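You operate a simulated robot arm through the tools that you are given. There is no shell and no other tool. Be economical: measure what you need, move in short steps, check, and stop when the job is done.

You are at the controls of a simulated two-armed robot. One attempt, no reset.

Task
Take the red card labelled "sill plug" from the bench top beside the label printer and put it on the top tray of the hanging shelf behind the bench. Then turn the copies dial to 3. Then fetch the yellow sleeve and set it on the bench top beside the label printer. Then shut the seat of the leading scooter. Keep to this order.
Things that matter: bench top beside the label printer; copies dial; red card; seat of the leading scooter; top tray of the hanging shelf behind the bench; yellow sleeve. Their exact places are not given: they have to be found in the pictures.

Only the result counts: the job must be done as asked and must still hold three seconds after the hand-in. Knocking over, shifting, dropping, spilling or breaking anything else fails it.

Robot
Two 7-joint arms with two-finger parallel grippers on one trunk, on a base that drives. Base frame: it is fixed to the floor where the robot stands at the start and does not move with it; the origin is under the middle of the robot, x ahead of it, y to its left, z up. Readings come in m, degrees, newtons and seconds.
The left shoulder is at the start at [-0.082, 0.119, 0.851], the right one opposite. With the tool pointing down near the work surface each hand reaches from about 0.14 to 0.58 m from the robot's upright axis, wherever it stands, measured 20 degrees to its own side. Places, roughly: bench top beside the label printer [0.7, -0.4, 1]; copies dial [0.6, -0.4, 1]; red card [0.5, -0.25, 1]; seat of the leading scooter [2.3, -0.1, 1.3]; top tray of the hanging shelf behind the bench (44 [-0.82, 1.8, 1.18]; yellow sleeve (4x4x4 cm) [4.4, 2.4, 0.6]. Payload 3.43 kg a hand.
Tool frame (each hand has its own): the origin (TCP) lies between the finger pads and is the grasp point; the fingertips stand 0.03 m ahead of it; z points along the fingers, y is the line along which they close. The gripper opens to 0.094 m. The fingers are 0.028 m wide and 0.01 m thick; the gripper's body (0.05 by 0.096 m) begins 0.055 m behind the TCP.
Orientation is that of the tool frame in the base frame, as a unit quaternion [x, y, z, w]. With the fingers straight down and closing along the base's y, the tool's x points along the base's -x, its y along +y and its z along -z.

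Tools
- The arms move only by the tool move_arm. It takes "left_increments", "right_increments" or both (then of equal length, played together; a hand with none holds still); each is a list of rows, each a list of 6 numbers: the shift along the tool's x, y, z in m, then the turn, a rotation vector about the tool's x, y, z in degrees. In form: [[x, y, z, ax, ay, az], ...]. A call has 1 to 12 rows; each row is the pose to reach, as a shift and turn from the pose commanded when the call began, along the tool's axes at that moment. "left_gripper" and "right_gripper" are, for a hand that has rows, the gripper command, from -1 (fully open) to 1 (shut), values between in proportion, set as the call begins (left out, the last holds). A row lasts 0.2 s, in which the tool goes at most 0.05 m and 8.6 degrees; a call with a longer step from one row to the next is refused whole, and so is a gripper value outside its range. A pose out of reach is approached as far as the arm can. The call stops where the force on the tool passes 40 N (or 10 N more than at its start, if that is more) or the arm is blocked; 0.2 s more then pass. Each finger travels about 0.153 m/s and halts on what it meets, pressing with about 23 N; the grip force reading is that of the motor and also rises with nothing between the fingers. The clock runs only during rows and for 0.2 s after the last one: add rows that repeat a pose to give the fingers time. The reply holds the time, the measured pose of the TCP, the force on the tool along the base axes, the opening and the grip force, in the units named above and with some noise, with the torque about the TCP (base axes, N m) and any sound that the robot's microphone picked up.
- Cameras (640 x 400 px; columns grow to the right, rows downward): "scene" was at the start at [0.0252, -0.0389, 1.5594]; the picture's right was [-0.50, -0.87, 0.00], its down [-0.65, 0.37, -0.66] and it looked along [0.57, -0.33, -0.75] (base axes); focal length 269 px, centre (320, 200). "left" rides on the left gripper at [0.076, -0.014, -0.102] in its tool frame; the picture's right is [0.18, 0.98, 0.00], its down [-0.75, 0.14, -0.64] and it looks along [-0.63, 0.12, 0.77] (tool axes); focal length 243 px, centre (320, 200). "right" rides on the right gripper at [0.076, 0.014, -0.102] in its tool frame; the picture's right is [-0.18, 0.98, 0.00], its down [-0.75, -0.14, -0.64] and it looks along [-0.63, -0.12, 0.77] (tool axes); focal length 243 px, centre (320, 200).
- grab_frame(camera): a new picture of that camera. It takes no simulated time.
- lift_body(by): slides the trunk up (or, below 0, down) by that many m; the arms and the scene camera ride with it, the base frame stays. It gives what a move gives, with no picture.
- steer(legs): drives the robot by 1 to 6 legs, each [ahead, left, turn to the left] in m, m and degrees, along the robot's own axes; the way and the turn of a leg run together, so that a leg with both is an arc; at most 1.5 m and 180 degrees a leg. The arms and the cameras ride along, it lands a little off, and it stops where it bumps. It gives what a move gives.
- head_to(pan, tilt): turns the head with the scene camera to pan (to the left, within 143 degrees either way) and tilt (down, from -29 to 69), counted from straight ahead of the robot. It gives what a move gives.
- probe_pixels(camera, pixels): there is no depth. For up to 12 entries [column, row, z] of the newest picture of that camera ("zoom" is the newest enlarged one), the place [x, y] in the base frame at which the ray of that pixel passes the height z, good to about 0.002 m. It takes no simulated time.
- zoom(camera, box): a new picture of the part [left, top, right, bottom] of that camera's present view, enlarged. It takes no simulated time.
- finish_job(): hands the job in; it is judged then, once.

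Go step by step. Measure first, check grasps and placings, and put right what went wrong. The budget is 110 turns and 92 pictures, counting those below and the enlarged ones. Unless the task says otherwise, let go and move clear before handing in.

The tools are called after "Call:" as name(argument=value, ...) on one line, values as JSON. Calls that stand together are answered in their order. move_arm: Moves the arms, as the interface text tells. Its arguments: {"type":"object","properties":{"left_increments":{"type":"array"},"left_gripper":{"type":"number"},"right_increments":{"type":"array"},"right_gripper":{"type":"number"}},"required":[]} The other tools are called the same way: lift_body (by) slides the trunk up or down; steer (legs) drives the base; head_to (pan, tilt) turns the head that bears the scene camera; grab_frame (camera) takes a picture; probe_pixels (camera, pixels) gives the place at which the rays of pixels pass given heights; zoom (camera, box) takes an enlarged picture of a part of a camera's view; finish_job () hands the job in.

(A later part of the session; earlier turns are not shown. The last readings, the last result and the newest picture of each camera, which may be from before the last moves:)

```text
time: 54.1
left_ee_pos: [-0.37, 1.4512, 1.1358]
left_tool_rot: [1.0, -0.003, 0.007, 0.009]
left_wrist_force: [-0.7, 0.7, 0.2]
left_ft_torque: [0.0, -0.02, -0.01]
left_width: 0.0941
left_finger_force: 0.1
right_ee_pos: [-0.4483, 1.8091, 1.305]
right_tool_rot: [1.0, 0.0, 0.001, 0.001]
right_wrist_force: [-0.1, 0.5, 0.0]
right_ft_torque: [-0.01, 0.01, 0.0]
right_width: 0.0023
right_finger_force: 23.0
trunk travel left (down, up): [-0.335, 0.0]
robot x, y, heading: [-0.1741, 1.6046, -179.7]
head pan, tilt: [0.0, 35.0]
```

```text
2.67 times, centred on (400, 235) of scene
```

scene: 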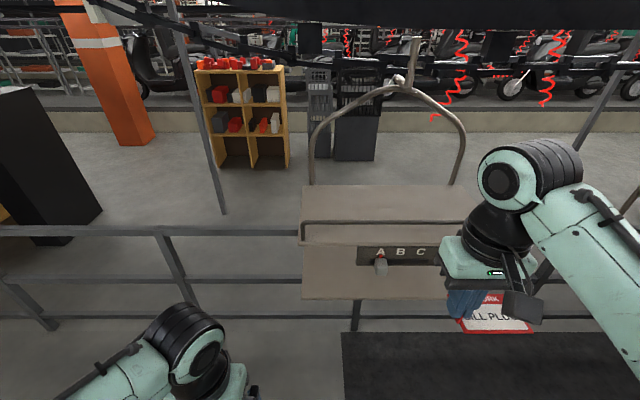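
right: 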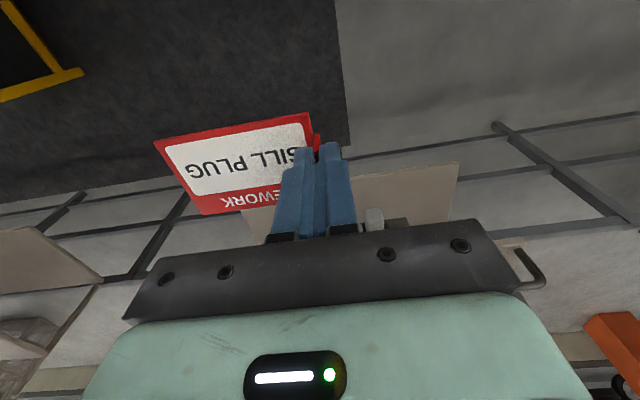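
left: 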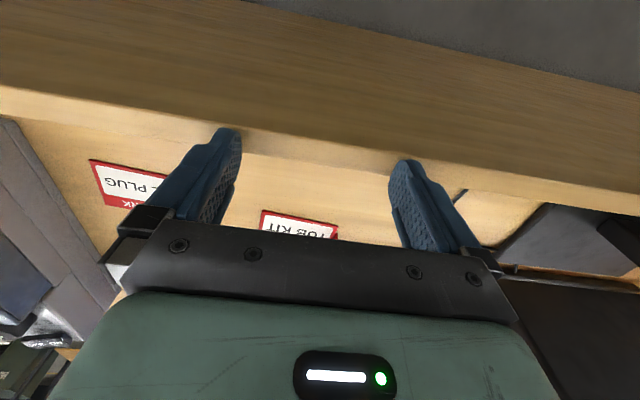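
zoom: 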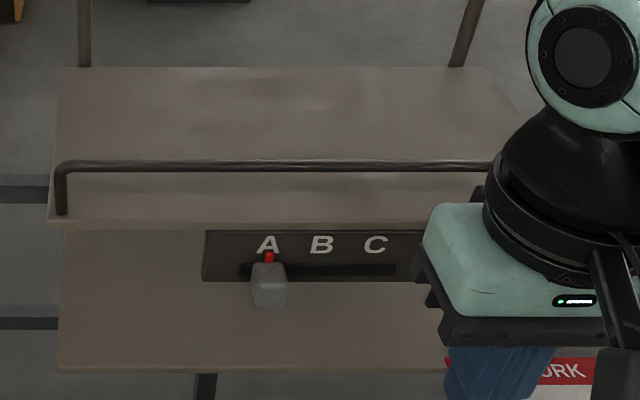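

The two views agree: tray at z≈1.18, front edge x≈−0.69, guard top near 1.25. A slider knob (A/B/C) sits below the edge, and I must not touch it. I'll extend the arm at z 1.325 here, then check before driving in.

Call:
move_arm(right_increments=[[-0.03, 0.02, -0.01, 0, 0, 0], [-0.06, 0.04, -0.02, 0, 0, 0], [-0.085, 0.054, -0.02, 0, 0, 0], [-0.095, 0.054, -0.02, 0, 0, 0], [-0.095, 0.054, -0.02, 0, 0, 0]], left_increments=[[0.02, 0.02, 0, 0, 0, 0], [0.04, 0.04, 0, 0, 0, 0], [0.04, 0.06, 0, 0, 0, 0], [0.04, 0.06, 0, 0, 0, 0], [0.04, 0.06, 0, 0, 0, 0]])

Call:
grab_frame(camera="scene")

```text
time: 55.3
left_ee_pos: [-0.3308, 1.3905, 1.1394]
left_tool_rot: [1.0, -0.003, 0.007, 0.008]
left_wrist_force: [-0.2, -0.1, 0.4]
left_ft_torque: [-0.02, -0.04, -0.02]
left_width: 0.0941
left_finger_force: 0.0
right_ee_pos: [-0.5158, 1.7672, 1.3205]
right_tool_rot: [1.0, 0.0, 0.0, 0.001]
right_wrist_force: [0.2, 0.3, -0.3]
right_ft_torque: [-0.02, 0.0, 0.02]
right_width: 0.0023
right_finger_force: 23.2
right hand out of reach, approached as far as the arm can: row 2, 3, 4, 5
trunk travel left (down, up): [-0.335, 0.0]
robot x, y, heading: [-0.1749, 1.6057, -179.9]
head pan, tilt: [0.0, 35.0]
```

```text
58 pictures are left
```

scene: 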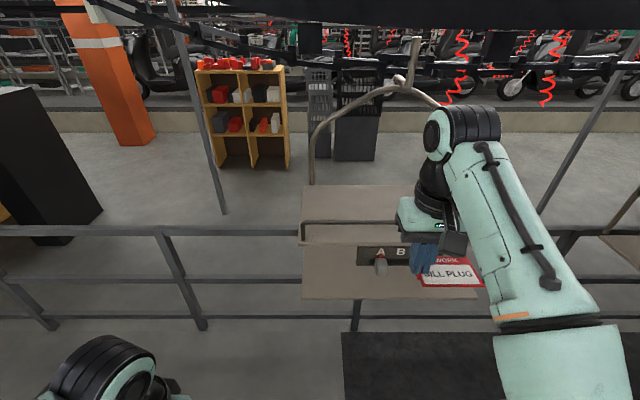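

The hand reaches 0.34 m forward at this height. My worry is elbow clearance to the tray edge, so I'll look down at the elbow.

Call:
head_to(pan=-55, tilt=55)

Call:
grab_frame(camera="scene")

```text
time: 56.5
left_ee_pos: [-0.3311, 1.3904, 1.1394]
left_tool_rot: [1.0, -0.003, 0.007, 0.008]
left_wrist_force: [0.1, 0.2, 0.8]
left_ft_torque: [0.04, 0.01, 0.0]
left_width: 0.0943
left_finger_force: 0.1
right_ee_pos: [-0.516, 1.7692, 1.3204]
right_tool_rot: [1.0, 0.0, 0.0, -0.001]
right_wrist_force: [-0.9, 0.1, 0.3]
right_ft_torque: [0.0, 0.0, 0.02]
right_width: 0.0023
right_finger_force: 22.9
trunk travel left (down, up): [-0.335, 0.0]
robot x, y, heading: [-0.176, 1.6062, -180.1]
head pan, tilt: [-55.0, 55.0]
```

```text
57 pictures are left
```

scene: 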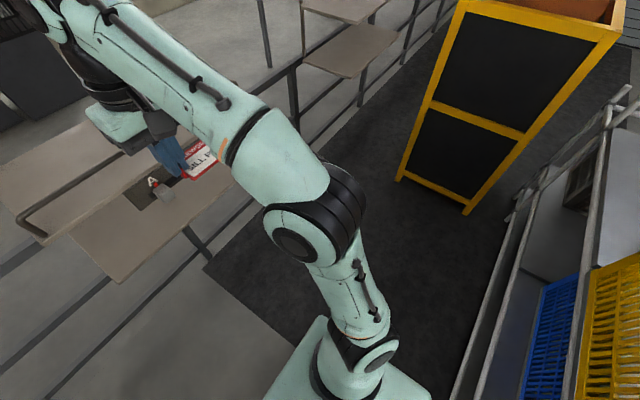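

Call:
probe_pixels(camera="scene", pixels=[[315, 215, 1.1], [315, 215, 1.2], [315, 215, 1.3], [270, 160, 1.2], [270, 160, 1.3], [215, 130, 1.3], [215, 130, 1.4]])

```text
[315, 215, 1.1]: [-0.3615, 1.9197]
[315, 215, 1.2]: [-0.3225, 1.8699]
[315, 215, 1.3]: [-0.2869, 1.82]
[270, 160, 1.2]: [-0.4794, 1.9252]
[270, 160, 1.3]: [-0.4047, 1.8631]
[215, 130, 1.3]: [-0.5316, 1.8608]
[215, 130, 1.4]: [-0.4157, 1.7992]
```

Holding the tool vertical would bring the forearm close to the guard when lowering. Pitching the fingers about 25° forward keeps the wrist and forearm outside the tray, so I'll tilt and extend here first.

Call:
move_arm(right_increments=[[0, 0, 0, 0, -8, 0], [-0.02, 0, 0, 0, -16, 0], [-0.05, 0, -0.01, 0, -24, 0], [-0.08, 0, -0.01, 0, -25, 0], [-0.11, 0, -0.01, 0, -25, 0], [-0.11, 0, -0.01, 0, -25, 0]])

Call:
head_to(pan=-15, tilt=40)

Call:
grab_frame(camera="scene")

Call:
grab_frame(camera="right")

```text
time: 57.9
left_ee_pos: [-0.3302, 1.3908, 1.1382]
left_tool_rot: [1.0, -0.003, 0.006, 0.009]
left_wrist_force: [-0.1, -0.3, -1.3]
left_ft_torque: [0.0, -0.03, -0.02]
left_width: 0.0939
left_finger_force: 0.1
right_ee_pos: [-0.6256, 1.7683, 1.3316]
right_tool_rot: [0.976, -0.001, -0.216, 0.0]
right_wrist_force: [-1.0, -0.5, -1.0]
right_ft_torque: [0.0, 0.01, 0.0]
right_width: 0.0026
right_finger_force: 22.9
trunk travel left (down, up): [-0.335, 0.0]
robot x, y, heading: [-0.1733, 1.6044, -179.8]
head pan, tilt: [-55.0, 55.0]
```

```text
time: 59.0
left_ee_pos: [-0.3311, 1.3904, 1.1386]
left_tool_rot: [1.0, -0.003, 0.007, 0.009]
left_wrist_force: [1.1, 0.5, -0.6]
left_ft_torque: [0.02, 0.02, 0.02]
left_width: 0.094
left_finger_force: 0.0
right_ee_pos: [-0.6273, 1.7674, 1.3321]
right_tool_rot: [0.976, 0.0, -0.216, 0.0]
right_wrist_force: [1.0, 0.2, 0.2]
right_ft_torque: [0.01, 0.01, -0.01]
right_width: 0.0022
right_finger_force: 22.8
trunk travel left (down, up): [-0.335, 0.0]
robot x, y, heading: [-0.1753, 1.6044, -179.9]
head pan, tilt: [-15.0, 40.0]
```

```text
56 pictures are left
```

scene: 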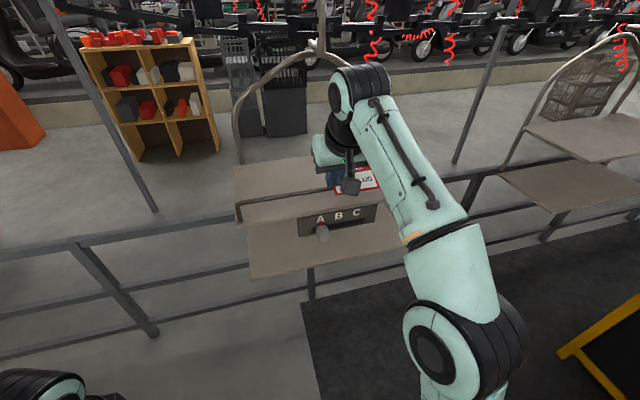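

```text
55 pictures are left
```

right: 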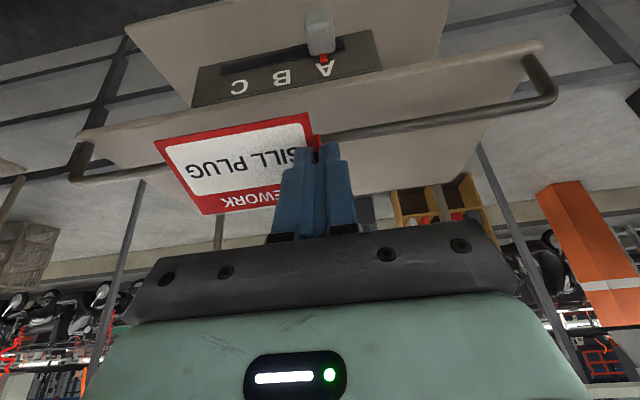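

The hand extends well, with the card at z≥1.28 before crossing the guard. I'll raise 1.5 cm more and drive in 0.14 m.

Call:
move_arm(right_increments=[[-0.0063, 0, -0.0136, 0, 0, 0], [-0.0063, 0, -0.0136, 0, 0, 0]])

Call:
steer(legs=[[0.14, 0, 0]])

Call:
grab_frame(camera="scene")

Call:
grab_frame(camera="right")

```text
time: 59.6
left_ee_pos: [-0.3307, 1.3895, 1.1392]
left_tool_rot: [1.0, -0.002, 0.007, 0.009]
left_wrist_force: [0.7, 0.3, 0.7]
left_ft_torque: [0.0, 0.0, 0.02]
left_width: 0.0941
left_finger_force: 0.0
right_ee_pos: [-0.6264, 1.7673, 1.3461]
right_tool_rot: [0.976, 0.0, -0.217, -0.001]
right_wrist_force: [0.7, -0.6, 0.7]
right_ft_torque: [0.0, -0.03, -0.02]
right_width: 0.0021
right_finger_force: 22.9
trunk travel left (down, up): [-0.335, 0.0]
robot x, y, heading: [-0.1744, 1.6067, -179.9]
head pan, tilt: [-15.0, 40.0]
```

```text
time: 60.9
left_ee_pos: [-0.468, 1.391, 1.1388]
left_tool_rot: [1.0, -0.003, 0.005, 0.009]
left_wrist_force: [-0.1, 0.0, -0.3]
left_ft_torque: [0.04, -0.01, -0.03]
left_width: 0.0939
left_finger_force: 0.1
right_ee_pos: [-0.7633, 1.768, 1.3452]
right_tool_rot: [0.976, 0.0, -0.216, 0.0]
right_wrist_force: [0.1, 0.0, 0.0]
right_ft_torque: [0.01, -0.02, 0.02]
right_width: 0.0026
right_finger_force: 22.5
trunk travel left (down, up): [-0.335, 0.0]
robot x, y, heading: [-0.3137, 1.6056, 180.1]
head pan, tilt: [-15.0, 40.0]
```

```text
54 pictures are left
```

scene: 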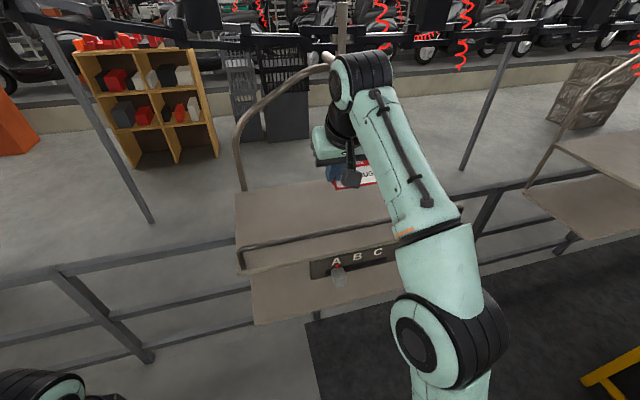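

```text
53 pictures are left
```

right: 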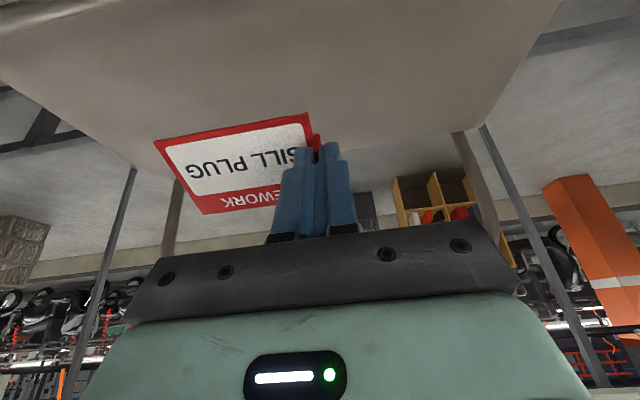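

The card is over the tray with the guard behind it. I'll lower 9 cm, then reduce the tilt.

Call:
move_arm(right_increments=[[0.004, 0, 0.03, 0, 0, 0], [0.01, 0, 0.06, 0, 0, 0], [0.02, 0, 0.09, 0, 0, 0], [0.02, 0, 0.09, 0, 6, 0], [0.02, 0, 0.09, 0, 12, 0], [0.02, 0, 0.09, 0, 15, 0], [0.02, 0, 0.09, 0, 15, 0]])

Call:
grab_frame(camera="scene")

Call:
grab_frame(camera="right")

```text
time: 62.5
left_ee_pos: [-0.4691, 1.3896, 1.1395]
left_tool_rot: [1.0, -0.003, 0.006, 0.009]
left_wrist_force: [-0.2, 0.0, 0.2]
left_ft_torque: [0.01, -0.03, 0.06]
left_width: 0.0939
left_finger_force: 0.0
right_ee_pos: [-0.7838, 1.7693, 1.2559]
right_tool_rot: [0.996, -0.001, -0.087, 0.0]
right_wrist_force: [0.8, -0.5, -0.1]
right_ft_torque: [0.0, -0.01, 0.0]
right_width: 0.0024
right_finger_force: 23.1
trunk travel left (down, up): [-0.335, 0.0]
robot x, y, heading: [-0.3135, 1.6028, 179.6]
head pan, tilt: [-15.0, 40.0]
```

```text
52 pictures are left
```

scene: 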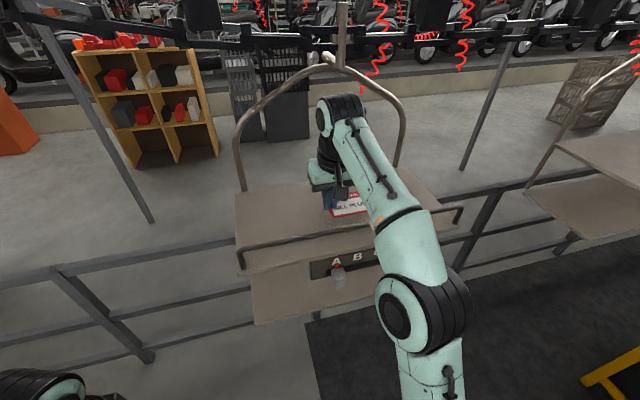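

```text
51 pictures are left
```

right: 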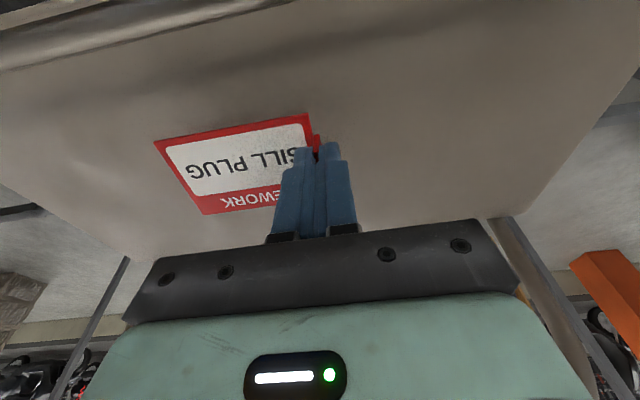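

Tilt is now about 10° at z 1.256. I'll lower gently until light contact.

Call:
move_arm(right_increments=[[0.002, 0, 0.012, 0, 3, 0], [0.004, 0, 0.022, 0, 5, 0], [0.0052, 0, 0.0285, 0, 5, 0], [0.0057, 0, 0.032, 0, 5, 0], [0.0057, 0, 0.032, 0, 5, 0]])

Call:
zoom(camera="right", box=[140, 80, 460, 280])

```text
time: 63.7
left_ee_pos: [-0.4696, 1.3902, 1.1392]
left_tool_rot: [1.0, -0.003, 0.006, 0.009]
left_wrist_force: [-0.3, 0.3, 0.4]
left_ft_torque: [0.0, -0.01, 0.03]
left_width: 0.0939
left_finger_force: 0.1
right_ee_pos: [-0.7827, 1.7691, 1.2234]
right_tool_rot: [0.999, -0.003, -0.044, -0.001]
right_wrist_force: [-0.9, -0.2, 0.5]
right_ft_torque: [-0.03, 0.05, 0.0]
right_width: 0.0023
right_finger_force: 23.0
trunk travel left (down, up): [-0.335, 0.0]
robot x, y, heading: [-0.3119, 1.6067, 179.8]
head pan, tilt: [-15.0, 40.0]
```

```text
2.00 times, centred on (300, 180) of right
```

zoom: 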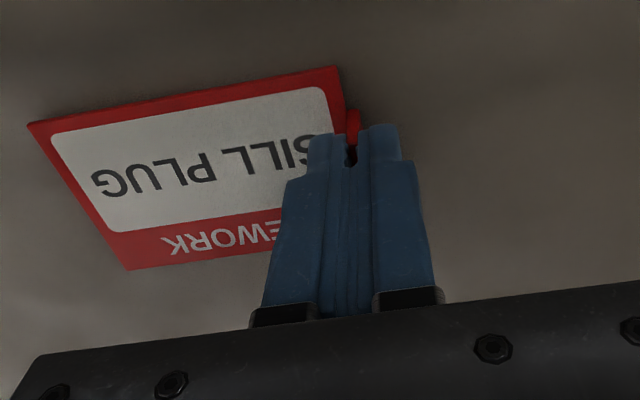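

There is slight torque and the card shifted a little in the image, so contact is starting. I'll go 3 mm lower in small steps.

Call:
move_arm(right_increments=[[0, 0, 0.0015, 0, 0, 0], [0, 0, 0.003, 0, 0, 0], [0, 0, 0.003, 0, 0, 0]])

```text
time: 64.5
left_ee_pos: [-0.4701, 1.3902, 1.1384]
left_tool_rot: [1.0, -0.003, 0.006, 0.008]
left_wrist_force: [0.2, -0.1, 0.4]
left_ft_torque: [-0.02, 0.0, 0.0]
left_width: 0.0941
left_finger_force: 0.0
right_ee_pos: [-0.7847, 1.7674, 1.2216]
right_tool_rot: [0.999, -0.001, -0.044, 0.002]
right_wrist_force: [0.3, 0.2, 5.4]
right_ft_torque: [0.01, -0.14, -0.02]
right_width: 0.0024
right_finger_force: 23.0
trunk travel left (down, up): [-0.335, 0.0]
robot x, y, heading: [-0.3114, 1.6038, 179.8]
head pan, tilt: [-15.0, 40.0]
```

Contact is confirmed at 5 N. I'll open slightly, rise, and check.

Call:
move_arm(right_increments=[[0, 0, 0, 0, 0, 0], [0, 0, 0, 0, 0, 0], [0, 0, -0.02, 0, 0, 0], [0, 0, -0.05, 0, 0, 0], [0, 0, -0.05, 0, 0, 0]], right_gripper=0.6)

Call:
grab_frame(camera="right")

```text
time: 65.7
left_ee_pos: [-0.4687, 1.3897, 1.1394]
left_tool_rot: [1.0, -0.004, 0.006, 0.01]
left_wrist_force: [0.9, 0.5, -0.4]
left_ft_torque: [0.02, 0.02, 0.02]
left_width: 0.094
left_finger_force: 0.0
right_ee_pos: [-0.7781, 1.7688, 1.2681]
right_tool_rot: [0.999, -0.001, -0.045, 0.0]
right_wrist_force: [-0.2, -0.5, -0.6]
right_ft_torque: [0.0, 0.0, 0.05]
right_width: 0.0187
right_finger_force: 0.1
right hand out of reach, approached as far as the arm can: row 4, 5
trunk travel left (down, up): [-0.335, 0.0]
robot x, y, heading: [-0.3098, 1.6046, 179.8]
head pan, tilt: [-15.0, 40.0]
```

```text
49 pictures are left
```

right: 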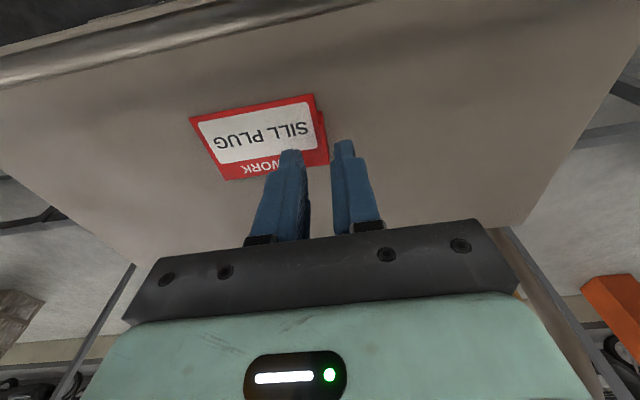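

The card lies flat on the tray, released. I'll tilt and rise clear of the guard, then back away.

Call:
move_arm(right_increments=[[-0.002, 0, 0, 0, -8, 0], [-0.003, 0, -0.01, 0, -16, 0], [-0.005, 0, -0.03, 0, -20, 0], [-0.005, 0, -0.06, 0, -20, 0], [-0.005, 0, -0.075, 0, -20, 0], [-0.005, 0, -0.075, 0, -20, 0]])

Call:
steer(legs=[[-0.2, 0, 0]])

Call:
grab_frame(camera="scene")

```text
time: 67.1
left_ee_pos: [-0.4689, 1.3915, 1.1387]
left_tool_rot: [1.0, -0.004, 0.006, 0.009]
left_wrist_force: [0.1, -0.1, 0.5]
left_ft_torque: [0.0, -0.01, -0.01]
left_width: 0.094
left_finger_force: 0.2
right_ee_pos: [-0.7766, 1.7714, 1.3418]
right_tool_rot: [0.976, -0.001, -0.216, 0.0]
right_wrist_force: [-0.5, -0.2, -0.2]
right_ft_torque: [0.01, -0.02, 0.02]
right_width: 0.0188
right_finger_force: 0.1
trunk travel left (down, up): [-0.335, 0.0]
robot x, y, heading: [-0.3129, 1.6054, 180.1]
head pan, tilt: [-15.0, 40.0]
```

```text
time: 68.7
left_ee_pos: [-0.2708, 1.3901, 1.1405]
left_tool_rot: [1.0, -0.004, 0.007, 0.009]
left_wrist_force: [-0.2, -0.3, -0.5]
left_ft_torque: [-0.01, 0.03, 0.02]
left_width: 0.0937
left_finger_force: 0.1
right_ee_pos: [-0.5784, 1.7705, 1.343]
right_tool_rot: [0.976, -0.003, -0.217, 0.0]
right_wrist_force: [-0.4, 0.9, -0.4]
right_ft_torque: [-0.01, 0.03, 0.04]
right_width: 0.0185
right_finger_force: 0.0
trunk travel left (down, up): [-0.335, 0.0]
robot x, y, heading: [-0.1118, 1.6061, 179.5]
head pan, tilt: [-15.0, 40.0]
```

```text
48 pictures are left
```

scene: 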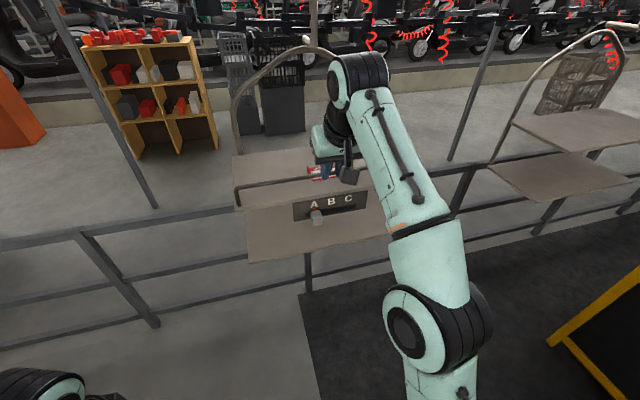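

The card stays on the tray. I'll tuck the right arm and drive back to the bench in front of the printer.

Call:
move_arm(right_increments=[[0.03, 0, 0.0, 0, 8, 0], [0.06, 0, 0.0, 0, 16, 0], [0.1, 0, -0.03, 0, 22, 0], [0.14, 0, -0.045, 0, 25, 0], [0.18, -0.02, -0.06, 0, 25, 0], [0.2, -0.04, -0.06, 0, 25, 0], [0.2, -0.04, -0.06, 0, 25, 0]], right_gripper=-1)

Call:
steer(legs=[[0.1, 0, 0], [0, 1.45, 0], [0, 0, -90], [0, 0, -90]])

Call:
head_to(pan=-35, tilt=40)

Call:
grab_frame(camera="scene")

```text
time: 70.3
left_ee_pos: [-0.2719, 1.3902, 1.1401]
left_tool_rot: [1.0, -0.004, 0.007, 0.008]
left_wrist_force: [-0.2, -0.8, -0.1]
left_ft_torque: [0.01, 0.0, 0.02]
left_width: 0.094
left_finger_force: 0.0
right_ee_pos: [-0.3714, 1.8074, 1.3104]
right_tool_rot: [1.0, -0.002, 0.0, -0.001]
right_wrist_force: [-0.6, 0.6, -0.2]
right_ft_torque: [-0.03, 0.01, 0.01]
right_width: 0.0939
right_finger_force: 0.0
trunk travel left (down, up): [-0.335, 0.0]
robot x, y, heading: [-0.1154, 1.6054, 179.7]
head pan, tilt: [-15.0, 40.0]
```

```text
time: 91.7
left_ee_pos: [-0.0583, 0.3632, 1.1392]
left_tool_rot: [-0.003, 1.0, 0.009, -0.007]
left_wrist_force: [-0.3, -0.4, -0.4]
left_ft_torque: [-0.01, -0.03, 0.01]
left_width: 0.0942
left_finger_force: 0.0
right_ee_pos: [0.0481, -0.0531, 1.3111]
right_tool_rot: [-0.005, 1.0, 0.0, 0.0]
right_wrist_force: [1.2, 1.1, -0.1]
right_ft_torque: [-0.04, -0.01, 0.02]
right_width: 0.094
right_finger_force: 0.0
trunk travel left (down, up): [-0.335, 0.0]
robot x, y, heading: [-0.2119, 0.1471, 0.5]
head pan, tilt: [-15.0, 40.0]
```

```text
time: 92.5
left_ee_pos: [-0.0587, 0.3631, 1.1392]
left_tool_rot: [-0.002, 1.0, 0.008, -0.007]
left_wrist_force: [0.6, -0.3, 0.2]
left_ft_torque: [0.03, 0.01, -0.01]
left_width: 0.0942
left_finger_force: 0.0
right_ee_pos: [0.0486, -0.053, 1.3111]
right_tool_rot: [-0.005, 1.0, 0.0, 0.0]
right_wrist_force: [0.3, 0.1, 0.0]
right_ft_torque: [-0.03, 0.01, 0.0]
right_width: 0.094
right_finger_force: 0.1
trunk travel left (down, up): [-0.335, 0.0]
robot x, y, heading: [-0.208, 0.1442, 0.5]
head pan, tilt: [-35.0, 40.0]
```

```text
47 pictures are left
```

scene: 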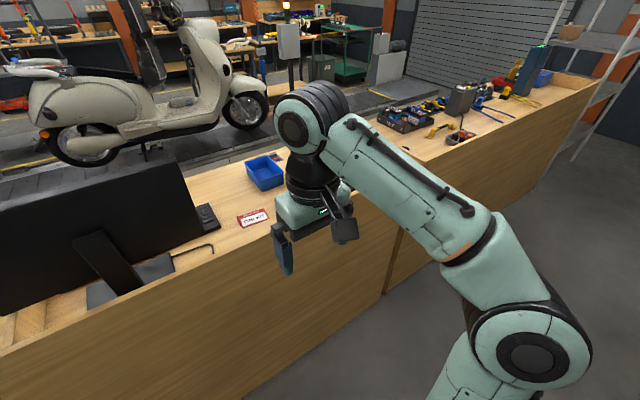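

The robot is back at (−0.21, 0.14). The dial should be near (0.61, −0.40, 1.08) by my estimate, so I'll park near (0.07, −0.25) and look at it.

Call:
steer(legs=[[0, -0.4, -0.5], [0.27, 0, 0]])

Call:
head_to(pan=-20, tilt=45)

Call:
grab_frame(camera="scene")

```text
time: 98.1
left_ee_pos: [0.2205, -0.0413, 1.1384]
left_tool_rot: [0.006, 1.0, 0.009, -0.007]
left_wrist_force: [-1.2, 0.6, 1.1]
left_ft_torque: [-0.02, 0.0, 0.0]
left_width: 0.0938
left_finger_force: 0.0
right_ee_pos: [0.3178, -0.4587, 1.3117]
right_tool_rot: [0.004, 1.0, 0.0, 0.0]
right_wrist_force: [0.1, -0.4, -0.5]
right_ft_torque: [-0.02, 0.03, 0.01]
right_width: 0.094
right_finger_force: 0.0
trunk travel left (down, up): [-0.335, 0.0]
robot x, y, heading: [0.0618, -0.2549, -0.4]
head pan, tilt: [-35.0, 40.0]
```

```text
time: 98.9
left_ee_pos: [0.2208, -0.041, 1.1385]
left_tool_rot: [0.007, 1.0, 0.01, -0.007]
left_wrist_force: [-0.9, -0.1, 1.0]
left_ft_torque: [0.05, 0.0, -0.03]
left_width: 0.0943
left_finger_force: 0.0
right_ee_pos: [0.3183, -0.4593, 1.3124]
right_tool_rot: [0.004, 1.0, 0.0, 0.0]
right_wrist_force: [-0.8, -0.4, -0.2]
right_ft_torque: [0.04, -0.01, 0.05]
right_width: 0.0939
right_finger_force: 0.0
trunk travel left (down, up): [-0.335, 0.0]
robot x, y, heading: [0.0588, -0.2568, -0.3]
head pan, tilt: [-20.0, 45.0]
```

```text
46 pictures are left
```

scene: 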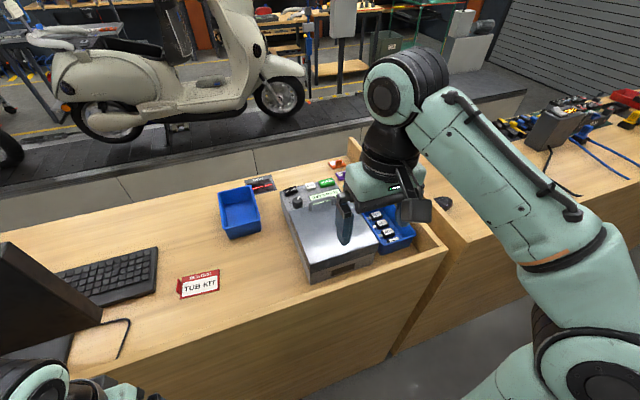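

Call:
zoom(camera="scene", box=[265, 165, 361, 225])

Call:
zoom(camera="right", box=[120, 100, 560, 375])

```text
6.67 times, centred on (313, 195) of scene
```

zoom: 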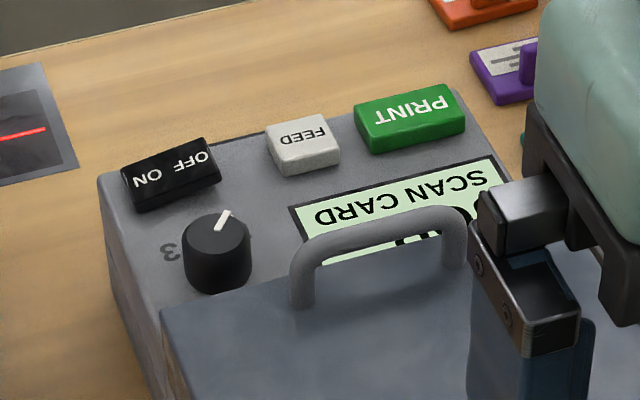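

```text
1.45 times, centred on (340, 238) of right
```

zoom: 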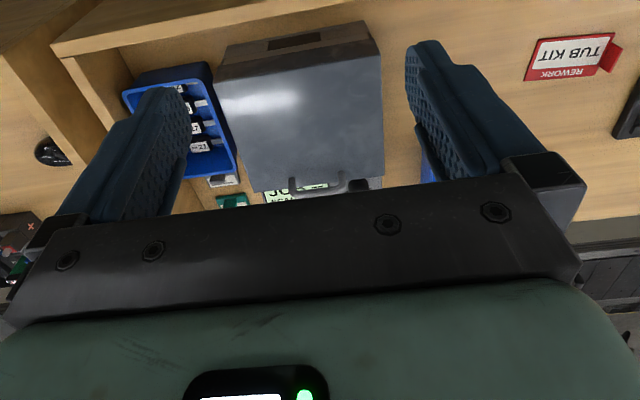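

The dial pointer at zoom (228,215) points away from me, and a "3" is visible to its left at (168,253). I need a top view of the markings, so I'll bring the right hand camera above the dial.

Call:
move_arm(right_increments=[[-0.03, 0.02, 0.03, 0, 0, 0], [-0.07, 0.04, 0.05, 0, 0, 0], [-0.11, 0.06, 0.07, 0, 0, 0], [-0.15, 0.06, 0.08, 0, 0, 0], [-0.19, 0.06, 0.09, 0, 0, 0], [-0.23, 0.06, 0.09, 0, 0, 0], [-0.265, 0.06, 0.1, 0, 0, 0], [-0.265, 0.06, 0.1, 0, 0, 0]])

Call:
grab_frame(camera="right")

```text
time: 100.7
left_ee_pos: [0.2207, -0.04, 1.1387]
left_tool_rot: [0.006, 1.0, 0.009, -0.007]
left_wrist_force: [0.0, -0.5, 0.1]
left_ft_torque: [0.0, 0.0, 0.0]
left_width: 0.0942
left_finger_force: 0.0
right_ee_pos: [0.5463, -0.402, 1.2184]
right_tool_rot: [0.007, 1.0, 0.001, -0.002]
right_wrist_force: [-0.3, -0.9, 0.1]
right_ft_torque: [-0.02, 0.05, 0.01]
right_width: 0.0942
right_finger_force: 0.3
right hand out of reach, approached as far as the arm can: row 6, 7, 8
trunk travel left (down, up): [-0.335, 0.0]
robot x, y, heading: [0.0656, -0.2543, -0.5]
head pan, tilt: [-20.0, 45.0]
```

```text
43 pictures are left
```

right: 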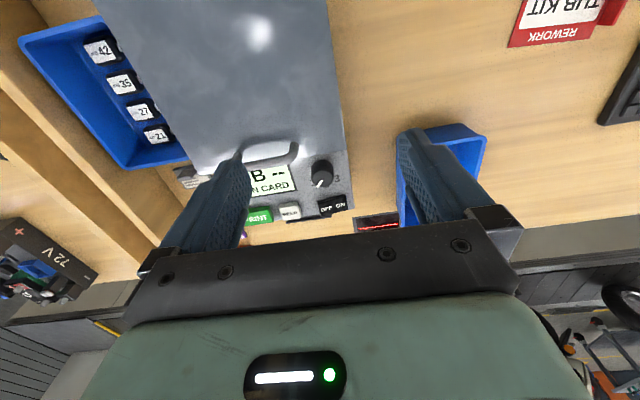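

Call:
zoom(camera="right", box=[280, 140, 376, 200])

Call:
probe_pixels(camera="right", pixels=[[322, 166, 1.08], [322, 166, 1.1], [322, 166, 1.06]])

Call:
probe_pixels(camera="scene", pixels=[[297.3, 199, 1.06], [297.3, 199, 1.08], [297.3, 199, 1.1]])

```text
6.67 times, centred on (328, 170) of right
```

zoom: 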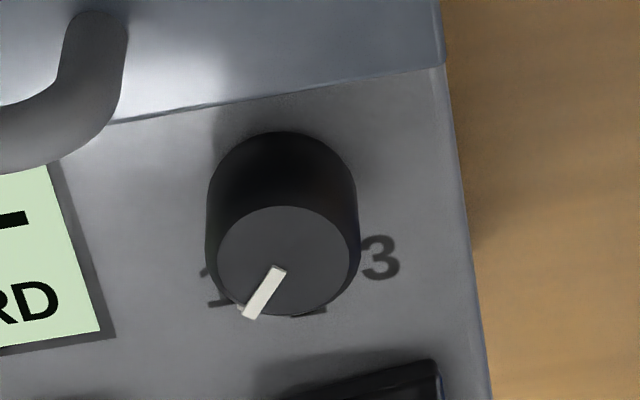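

```text
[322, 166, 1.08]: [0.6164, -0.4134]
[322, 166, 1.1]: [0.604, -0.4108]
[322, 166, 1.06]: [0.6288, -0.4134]
```

```text
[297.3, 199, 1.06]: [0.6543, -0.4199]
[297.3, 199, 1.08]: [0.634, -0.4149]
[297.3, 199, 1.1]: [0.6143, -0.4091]
```

The dial shows 1 at the lower left, 2 hidden below the knob and 3 at the right. The pointer is at 1. I'll probe to get real geometry.

Call:
probe_pixels(camera="right", pixels=[[323.2, 179.3, 1.06], [323.2, 179.3, 1.08], [323.2, 179.3, 1.1], [317.2, 188, 1.08], [321.8, 180.2, 1.08], [312.2, 182.8, 1.055], [337, 178.6, 1.055], [326.5, 185.8, 1.055], [345.5, 150, 1.055], [352, 198, 1.055], [322.3, 171, 1.055]])

Call:
probe_pixels(camera="scene", pixels=[[297.4, 200.2, 1.06], [297.4, 200.2, 1.08], [297.4, 200.2, 1.1], [290.5, 202.8, 1.03], [290.5, 202.8, 1.055], [290.5, 202.8, 1.08]])

```text
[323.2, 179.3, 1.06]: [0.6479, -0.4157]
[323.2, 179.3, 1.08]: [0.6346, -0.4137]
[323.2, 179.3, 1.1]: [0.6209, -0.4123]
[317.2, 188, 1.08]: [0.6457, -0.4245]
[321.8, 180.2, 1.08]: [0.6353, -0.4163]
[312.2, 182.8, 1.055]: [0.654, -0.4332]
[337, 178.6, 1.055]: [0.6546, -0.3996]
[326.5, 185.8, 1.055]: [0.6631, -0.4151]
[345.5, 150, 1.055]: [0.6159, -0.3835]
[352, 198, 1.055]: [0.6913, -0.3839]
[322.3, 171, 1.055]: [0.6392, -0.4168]
```

```text
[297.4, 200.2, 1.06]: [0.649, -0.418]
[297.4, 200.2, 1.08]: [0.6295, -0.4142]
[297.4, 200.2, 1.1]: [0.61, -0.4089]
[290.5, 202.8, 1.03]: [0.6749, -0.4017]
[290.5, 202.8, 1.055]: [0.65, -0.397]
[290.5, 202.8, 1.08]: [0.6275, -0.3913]
```

By triangulation, the knob axis is (0.645, −0.416), its top is at z≈1.064 and the panel at z≈1.042. Digits 1, 2 and 3 sit at −45°, 0° and +45° from +x, so I need about +90° counterclockwise. I'll check hood and handle clearance first.

Call:
probe_pixels(camera="right", pixels=[[346.4, 149.3, 1.06], [346.4, 149.3, 1.08], [346.4, 149.3, 1.1], [293.5, 162.5, 1.1], [293.5, 162.5, 1.12], [293.5, 162.5, 1.14], [322.3, 154, 1.08], [344, 194, 1.055]])

Call:
probe_pixels(camera="scene", pixels=[[289, 211.5, 1.06], [289, 211.5, 1.08], [289, 211.5, 1.1], [310, 204, 1.1], [310, 204, 1.12], [310, 204, 1.14]])

```text
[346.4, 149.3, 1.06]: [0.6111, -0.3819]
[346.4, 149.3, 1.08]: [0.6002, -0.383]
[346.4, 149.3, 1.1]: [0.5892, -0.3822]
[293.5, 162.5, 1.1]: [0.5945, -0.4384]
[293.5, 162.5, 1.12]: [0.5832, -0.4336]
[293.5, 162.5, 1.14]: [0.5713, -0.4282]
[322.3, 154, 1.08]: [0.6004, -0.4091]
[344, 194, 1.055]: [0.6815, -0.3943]
```

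```text
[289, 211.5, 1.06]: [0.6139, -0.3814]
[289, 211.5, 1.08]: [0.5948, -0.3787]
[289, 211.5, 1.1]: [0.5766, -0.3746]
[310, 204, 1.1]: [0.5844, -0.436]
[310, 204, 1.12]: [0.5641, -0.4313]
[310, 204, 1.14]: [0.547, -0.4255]
```

Hood edge is x≈0.607 with its top at 1.067, which leaves enough room for the fingers. The dial needs a bit more reach, so I'll check the gap to the bench front.

Call:
probe_pixels(camera="scene", pixels=[[300, 309, 0.95], [200, 342, 0.95], [400, 355, 0]])

Call:
head_to(pan=0, tilt=69)

Call:
grab_frame(camera="scene")

```text
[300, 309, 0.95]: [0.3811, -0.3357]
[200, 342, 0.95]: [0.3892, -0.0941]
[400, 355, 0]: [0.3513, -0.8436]
```

```text
time: 101.5
left_ee_pos: [0.2196, -0.0415, 1.1389]
left_tool_rot: [0.007, 1.0, 0.009, -0.006]
left_wrist_force: [-0.6, -0.3, -0.4]
left_ft_torque: [0.02, -0.01, 0.01]
left_width: 0.094
left_finger_force: 0.1
right_ee_pos: [0.5455, -0.4007, 1.2175]
right_tool_rot: [0.007, 1.0, 0.002, -0.002]
right_wrist_force: [-0.4, 0.2, -0.6]
right_ft_torque: [-0.01, -0.03, 0.0]
right_width: 0.0938
right_finger_force: 0.1
trunk travel left (down, up): [-0.335, 0.0]
robot x, y, heading: [0.059, -0.2544, -0.4]
head pan, tilt: [0.0, 68.8]
```

```text
41 pictures are left
```

scene: 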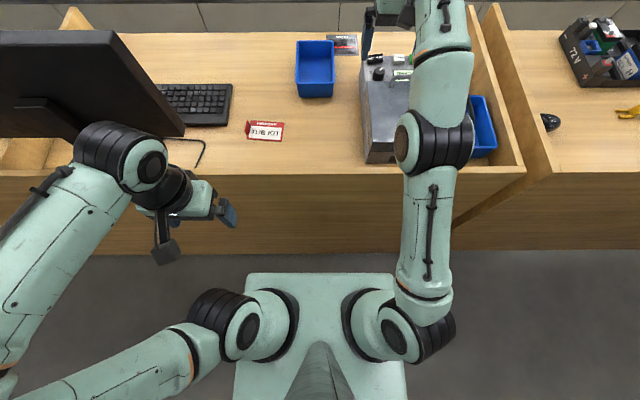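

Call:
probe_pixels(camera="scene", pixels=[[320, 273, 0.1], [320, 273, 0.3], [320, 273, 0.6], [320, 273, 0.9], [320, 250, 0.0], [247, 273, 0.3], [393, 273, 0.3]])

```text
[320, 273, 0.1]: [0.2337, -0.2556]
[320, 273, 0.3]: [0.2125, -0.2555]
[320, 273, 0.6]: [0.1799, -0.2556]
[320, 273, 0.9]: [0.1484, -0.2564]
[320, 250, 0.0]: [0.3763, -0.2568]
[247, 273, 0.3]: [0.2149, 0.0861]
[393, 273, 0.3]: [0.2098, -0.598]
```

There is about 0.14 m of room in front of the base. The left hand would near the monitor if I drive forward, so I'll pull it back, then advance 0.09 m.

Call:
move_arm(left_increments=[[0.03, 0, 0, 0, 0, 0], [0.06, 0, 0, 0, 0, 0], [0.09, 0, 0, 0, 0, 0], [0.09, 0, 0, 0, 0, 0]])

Call:
steer(legs=[[0.09, 0, 0.4]])

```text
time: 102.5
left_ee_pos: [0.1304, -0.0407, 1.1405]
left_tool_rot: [0.007, 1.0, 0.009, -0.007]
left_wrist_force: [0.8, 0.6, -0.6]
left_ft_torque: [-0.02, 0.01, -0.03]
left_width: 0.094
left_finger_force: 0.0
right_ee_pos: [0.546, -0.4027, 1.2183]
right_tool_rot: [0.006, 1.0, 0.002, -0.001]
right_wrist_force: [-0.2, -0.8, -0.7]
right_ft_torque: [0.02, 0.01, -0.04]
right_width: 0.0938
right_finger_force: 0.1
trunk travel left (down, up): [-0.335, 0.0]
robot x, y, heading: [0.0598, -0.2529, -0.4]
head pan, tilt: [0.0, 68.8]
```

```text
time: 103.4
left_ee_pos: [0.135, -0.0394, 1.1402]
left_tool_rot: [0.005, 1.0, 0.008, -0.007]
left_wrist_force: [0.0, -0.2, -0.7]
left_ft_torque: [0.02, -0.02, 0.03]
left_width: 0.0939
left_finger_force: 0.0
right_ee_pos: [0.55, -0.4007, 1.2176]
right_tool_rot: [0.005, 1.0, 0.003, -0.002]
right_wrist_force: [0.3, 0.3, 0.2]
right_ft_torque: [-0.04, -0.01, 0.02]
right_width: 0.0941
right_finger_force: 0.0
trunk travel left (down, up): [-0.335, 0.0]
robot x, y, heading: [0.0608, -0.2562, -0.3]
head pan, tilt: [0.0, 68.8]
stopped in leg 1: the robot was blocked; the commanded pose is now the measured one
```

The base is touching the bench at x≈0.06, so I must reach the dial with a 20° pitch. I'll yaw the hand by −45°, pre-shape the gripper to 36 mm, then pitch.

Call:
move_arm(right_increments=[[0, 0, 0, 0, 0, 8], [0, 0, 0, 0, 0, 16], [0, 0, 0, 0, 0, 24], [0, 0, 0, 0, 0, 32], [0, 0, 0, 0, 0, 40], [0, 0, 0, 0, 0, 45], [0, 0, 0, 0, 0, 45]], right_gripper=0.23)

Call:
move_arm(right_increments=[[0, 0, 0, 0, -8, 0], [0, 0, 0, 0, -16, 0], [0, 0, 0, 0, -20, 0], [0, 0, 0, 0, -20, 0]])

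```text
time: 105.0
left_ee_pos: [0.1334, -0.0398, 1.1409]
left_tool_rot: [0.006, 1.0, 0.008, -0.006]
left_wrist_force: [-0.2, 0.2, -0.7]
left_ft_torque: [-0.02, 0.02, -0.02]
left_width: 0.094
left_finger_force: 0.1
right_ee_pos: [0.549, -0.4, 1.2184]
right_tool_rot: [0.389, 0.921, 0.001, -0.002]
right_wrist_force: [0.3, 0.2, 0.0]
right_ft_torque: [0.03, 0.0, 0.02]
right_width: 0.0362
right_finger_force: 0.0
trunk travel left (down, up): [-0.335, 0.0]
robot x, y, heading: [0.0675, -0.2584, -0.4]
head pan, tilt: [0.0, 68.8]
```

```text
time: 106.0
left_ee_pos: [0.1326, -0.0398, 1.1416]
left_tool_rot: [0.005, 1.0, 0.009, -0.007]
left_wrist_force: [-0.5, 0.7, -0.2]
left_ft_torque: [-0.01, -0.01, 0.0]
left_width: 0.0941
left_finger_force: 0.0
right_ee_pos: [0.5488, -0.4011, 1.2169]
right_tool_rot: [0.382, 0.908, -0.066, 0.159]
right_wrist_force: [0.1, -0.2, 0.0]
right_ft_torque: [0.0, -0.02, 0.01]
right_width: 0.036
right_finger_force: 0.2
trunk travel left (down, up): [-0.335, 0.0]
robot x, y, heading: [0.0647, -0.2562, -0.2]
head pan, tilt: [0.0, 68.8]
```

The orientation is right: fingers pointing along (0.24, −0.24, −0.94). I'll go to a hover over the knob and check.

Call:
move_arm(right_increments=[[-0.005, 0.02, 0.022, 0, 0, 0], [-0.01, 0.04, 0.044, 0, 0, 0], [-0.0138, 0.058, 0.0657, 0, 0, 0], [-0.02, 0.058, 0.095, 0, 0, 0], [-0.0275, 0.0575, 0.1239, 0, 0, 0], [-0.0275, 0.0575, 0.1239, 0, 0, 0]])

Call:
zoom(camera="right", box=[200, 60, 440, 210])

Call:
head_to(pan=-15, tilt=45)

Call:
zoom(camera="scene", box=[240, 140, 400, 240])

```text
time: 107.4
left_ee_pos: [0.1336, -0.0412, 1.1405]
left_tool_rot: [0.005, 1.0, 0.009, -0.006]
left_wrist_force: [0.4, -0.9, -0.1]
left_ft_torque: [-0.02, 0.03, -0.01]
left_width: 0.0938
left_finger_force: 0.0
right_ee_pos: [0.6393, -0.4098, 1.1102]
right_tool_rot: [0.382, 0.908, -0.067, 0.158]
right_wrist_force: [0.2, -0.1, -0.2]
right_ft_torque: [0.01, 0.02, 0.02]
right_width: 0.036
right_finger_force: 0.0
trunk travel left (down, up): [-0.335, 0.0]
robot x, y, heading: [0.0624, -0.2557, -0.1]
head pan, tilt: [0.0, 68.8]
```

```text
2.67 times, centred on (320, 135) of right
```

zoom: 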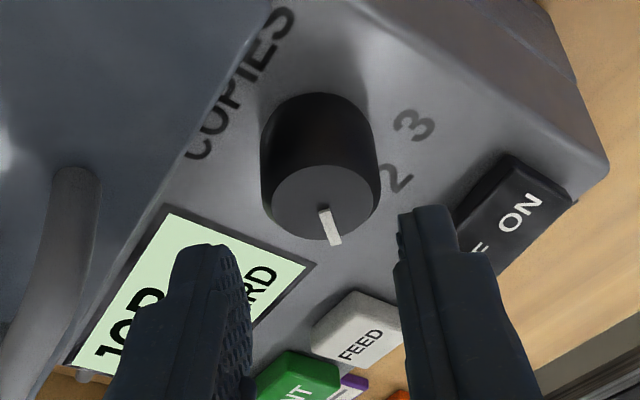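

```text
time: 108.3
left_ee_pos: [0.1329, -0.0392, 1.1414]
left_tool_rot: [0.005, 1.0, 0.009, -0.006]
left_wrist_force: [0.5, 0.5, -0.4]
left_ft_torque: [-0.01, -0.01, 0.0]
left_width: 0.0941
left_finger_force: 0.1
right_ee_pos: [0.6381, -0.4107, 1.1099]
right_tool_rot: [0.381, 0.908, -0.066, 0.158]
right_wrist_force: [-1.0, -0.1, -0.2]
right_ft_torque: [0.02, 0.0, 0.04]
right_width: 0.0363
right_finger_force: 0.1
trunk travel left (down, up): [-0.335, 0.0]
robot x, y, heading: [0.0626, -0.2572, -0.4]
head pan, tilt: [-15.0, 45.0]
```

```text
4.00 times, centred on (320, 190) of scene
```

zoom: 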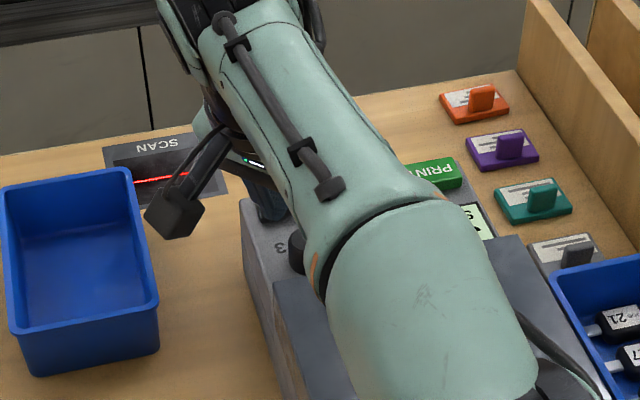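

Call:
probe_pixels(camera="right", pixels=[[320, 136, 1.064], [320, 136, 1.068], [299, 136, 1.064], [342, 136, 1.064], [325.6, 149.8, 1.064], [355.5, 106.7, 1.042], [348.5, 127, 1.042]])

```text
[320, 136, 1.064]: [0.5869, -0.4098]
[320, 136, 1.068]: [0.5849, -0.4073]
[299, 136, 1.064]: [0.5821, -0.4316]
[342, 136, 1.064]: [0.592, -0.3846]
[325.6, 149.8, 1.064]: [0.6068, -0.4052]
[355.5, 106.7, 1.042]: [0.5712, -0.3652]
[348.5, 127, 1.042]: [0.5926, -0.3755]
```

Those probes used the older right frame. I'll retake it and probe via zoom.

Call:
zoom(camera="right", box=[240, 70, 400, 170])

Call:
probe_pixels(camera="zoom", pixels=[[320, 264, 1.064], [320, 264, 1.06], [232, 264, 1.064], [408, 264, 1.064], [340, 345, 1.064], [461, 146, 1.042], [435, 230, 1.042]])

```text
4.00 times, centred on (320, 120) of right
```

zoom: 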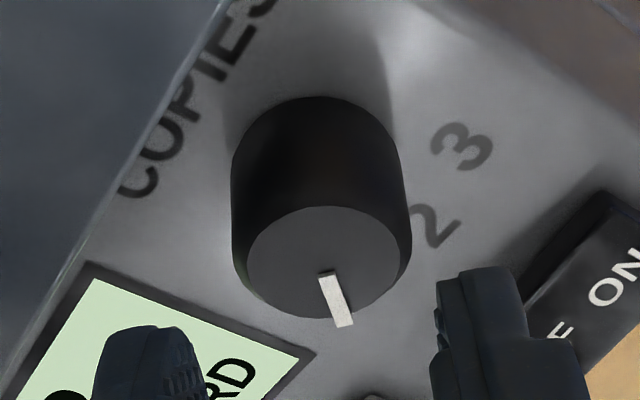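

```text
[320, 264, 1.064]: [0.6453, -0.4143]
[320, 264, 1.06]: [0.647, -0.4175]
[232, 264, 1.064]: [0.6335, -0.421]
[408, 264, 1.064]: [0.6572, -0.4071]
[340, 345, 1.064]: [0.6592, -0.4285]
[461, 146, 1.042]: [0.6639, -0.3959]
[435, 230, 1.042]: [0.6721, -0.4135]
```

The knob is at (0.6455, −0.4145) with a diameter of about 27 mm, in agreement. I'll descend with a 2 mm lateral correction and close.

Call:
move_arm(right_increments=[[0.002, 0.0022, 0.001, 0, 0, 0], [0.007, 0.0022, 0.014, 0, 0, 0], [0.0118, 0.0022, 0.0266, 0, 0, 0], [0.0118, 0.0022, 0.0266, 0, 0, 0]])

Call:
zoom(camera="right", box=[200, 60, 440, 210])

```text
time: 109.3
left_ee_pos: [0.1337, -0.0403, 1.1406]
left_tool_rot: [0.005, 1.0, 0.009, -0.007]
left_wrist_force: [-0.7, -0.6, 0.2]
left_ft_torque: [-0.02, 0.02, -0.01]
left_width: 0.094
left_finger_force: 0.1
right_ee_pos: [0.6377, -0.4073, 1.0808]
right_tool_rot: [0.381, 0.908, -0.065, 0.159]
right_wrist_force: [-0.8, 0.0, 0.2]
right_ft_torque: [-0.02, 0.01, -0.01]
right_width: 0.036
right_finger_force: 0.0
trunk travel left (down, up): [-0.335, 0.0]
robot x, y, heading: [0.0662, -0.2565, -0.5]
head pan, tilt: [-15.0, 45.0]
```

```text
2.67 times, centred on (320, 135) of right
```

zoom: 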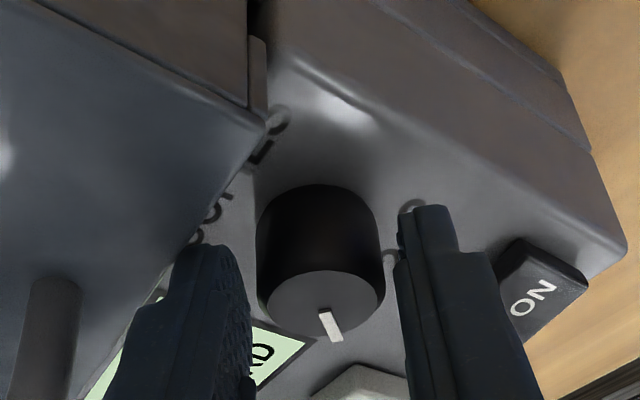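

The fingers straddle the knob. I'll close on it.

Call:
move_arm(right_increments=[[0, 0, 0, 0, 0, 0], [0, 0, 0, 0, 0, 0]], right_gripper=1)

Call:
move_arm(right_increments=[[0, -0.0014, 0, -2.57, 0, -7.05], [-0.0004, -0.0027, 0.0001, -5.13, 0, -14.1], [-0.0008, -0.0041, 0.0003, -7.7, 0, -21.15], [-0.0013, -0.0053, 0.0005, -10.26, 0, -28.2], [-0.0021, -0.0065, 0.0008, -12.83, 0, -35.25], [-0.0029, -0.0075, 0.0011, -15.39, 0, -42.3], [-0.0039, -0.0084, 0.0014, -17.96, 0, -49.35], [-0.005, -0.0092, 0.0018, -20.52, 0, -56.4], [-0.0061, -0.0098, 0.0022, -23.09, 0, -63.45], [-0.0074, -0.0102, 0.0027, -25.65, 0, -70.5], [-0.0086, -0.0105, 0.0031, -28.22, 0, -77.55], [-0.01, -0.0106, 0.0036, -30.78, 0, -84.6]])

Call:
zoom(camera="right", box=[200, 60, 440, 210])

```text
time: 109.9
left_ee_pos: [0.1329, -0.0397, 1.1413]
left_tool_rot: [0.006, 1.0, 0.009, -0.007]
left_wrist_force: [0.7, 0.0, -0.1]
left_ft_torque: [0.0, -0.01, 0.02]
left_width: 0.0937
left_finger_force: 0.0
right_ee_pos: [0.6363, -0.406, 1.0812]
right_tool_rot: [0.382, 0.908, -0.066, 0.158]
right_wrist_force: [-4.2, -2.2, -1.0]
right_ft_torque: [-0.09, 0.31, -0.01]
right_width: 0.0306
right_finger_force: 45.5
trunk travel left (down, up): [-0.335, 0.0]
robot x, y, heading: [0.0619, -0.2591, -0.4]
head pan, tilt: [-15.0, 45.0]
```

```text
time: 112.5
left_ee_pos: [0.1319, -0.0431, 1.1417]
left_tool_rot: [0.005, 1.0, 0.01, -0.006]
left_wrist_force: [0.2, 0.5, -1.2]
left_ft_torque: [0.0, -0.02, -0.02]
left_width: 0.094
left_finger_force: 0.1
right_ee_pos: [0.6372, -0.4283, 1.0808]
right_tool_rot: [-0.37, 0.913, 0.064, 0.161]
right_wrist_force: [-7.0, -26.3, 4.2]
right_ft_torque: [-0.84, 0.61, -0.5]
right_width: 0.0306
right_finger_force: 45.0
trunk travel left (down, up): [-0.335, 0.0]
robot x, y, heading: [0.0654, -0.2561, -0.1]
head pan, tilt: [-15.0, 45.0]
```

```text
2.67 times, centred on (320, 135) of right
```

zoom: 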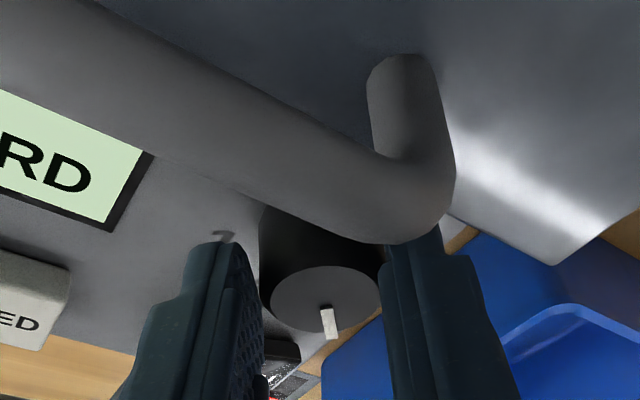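

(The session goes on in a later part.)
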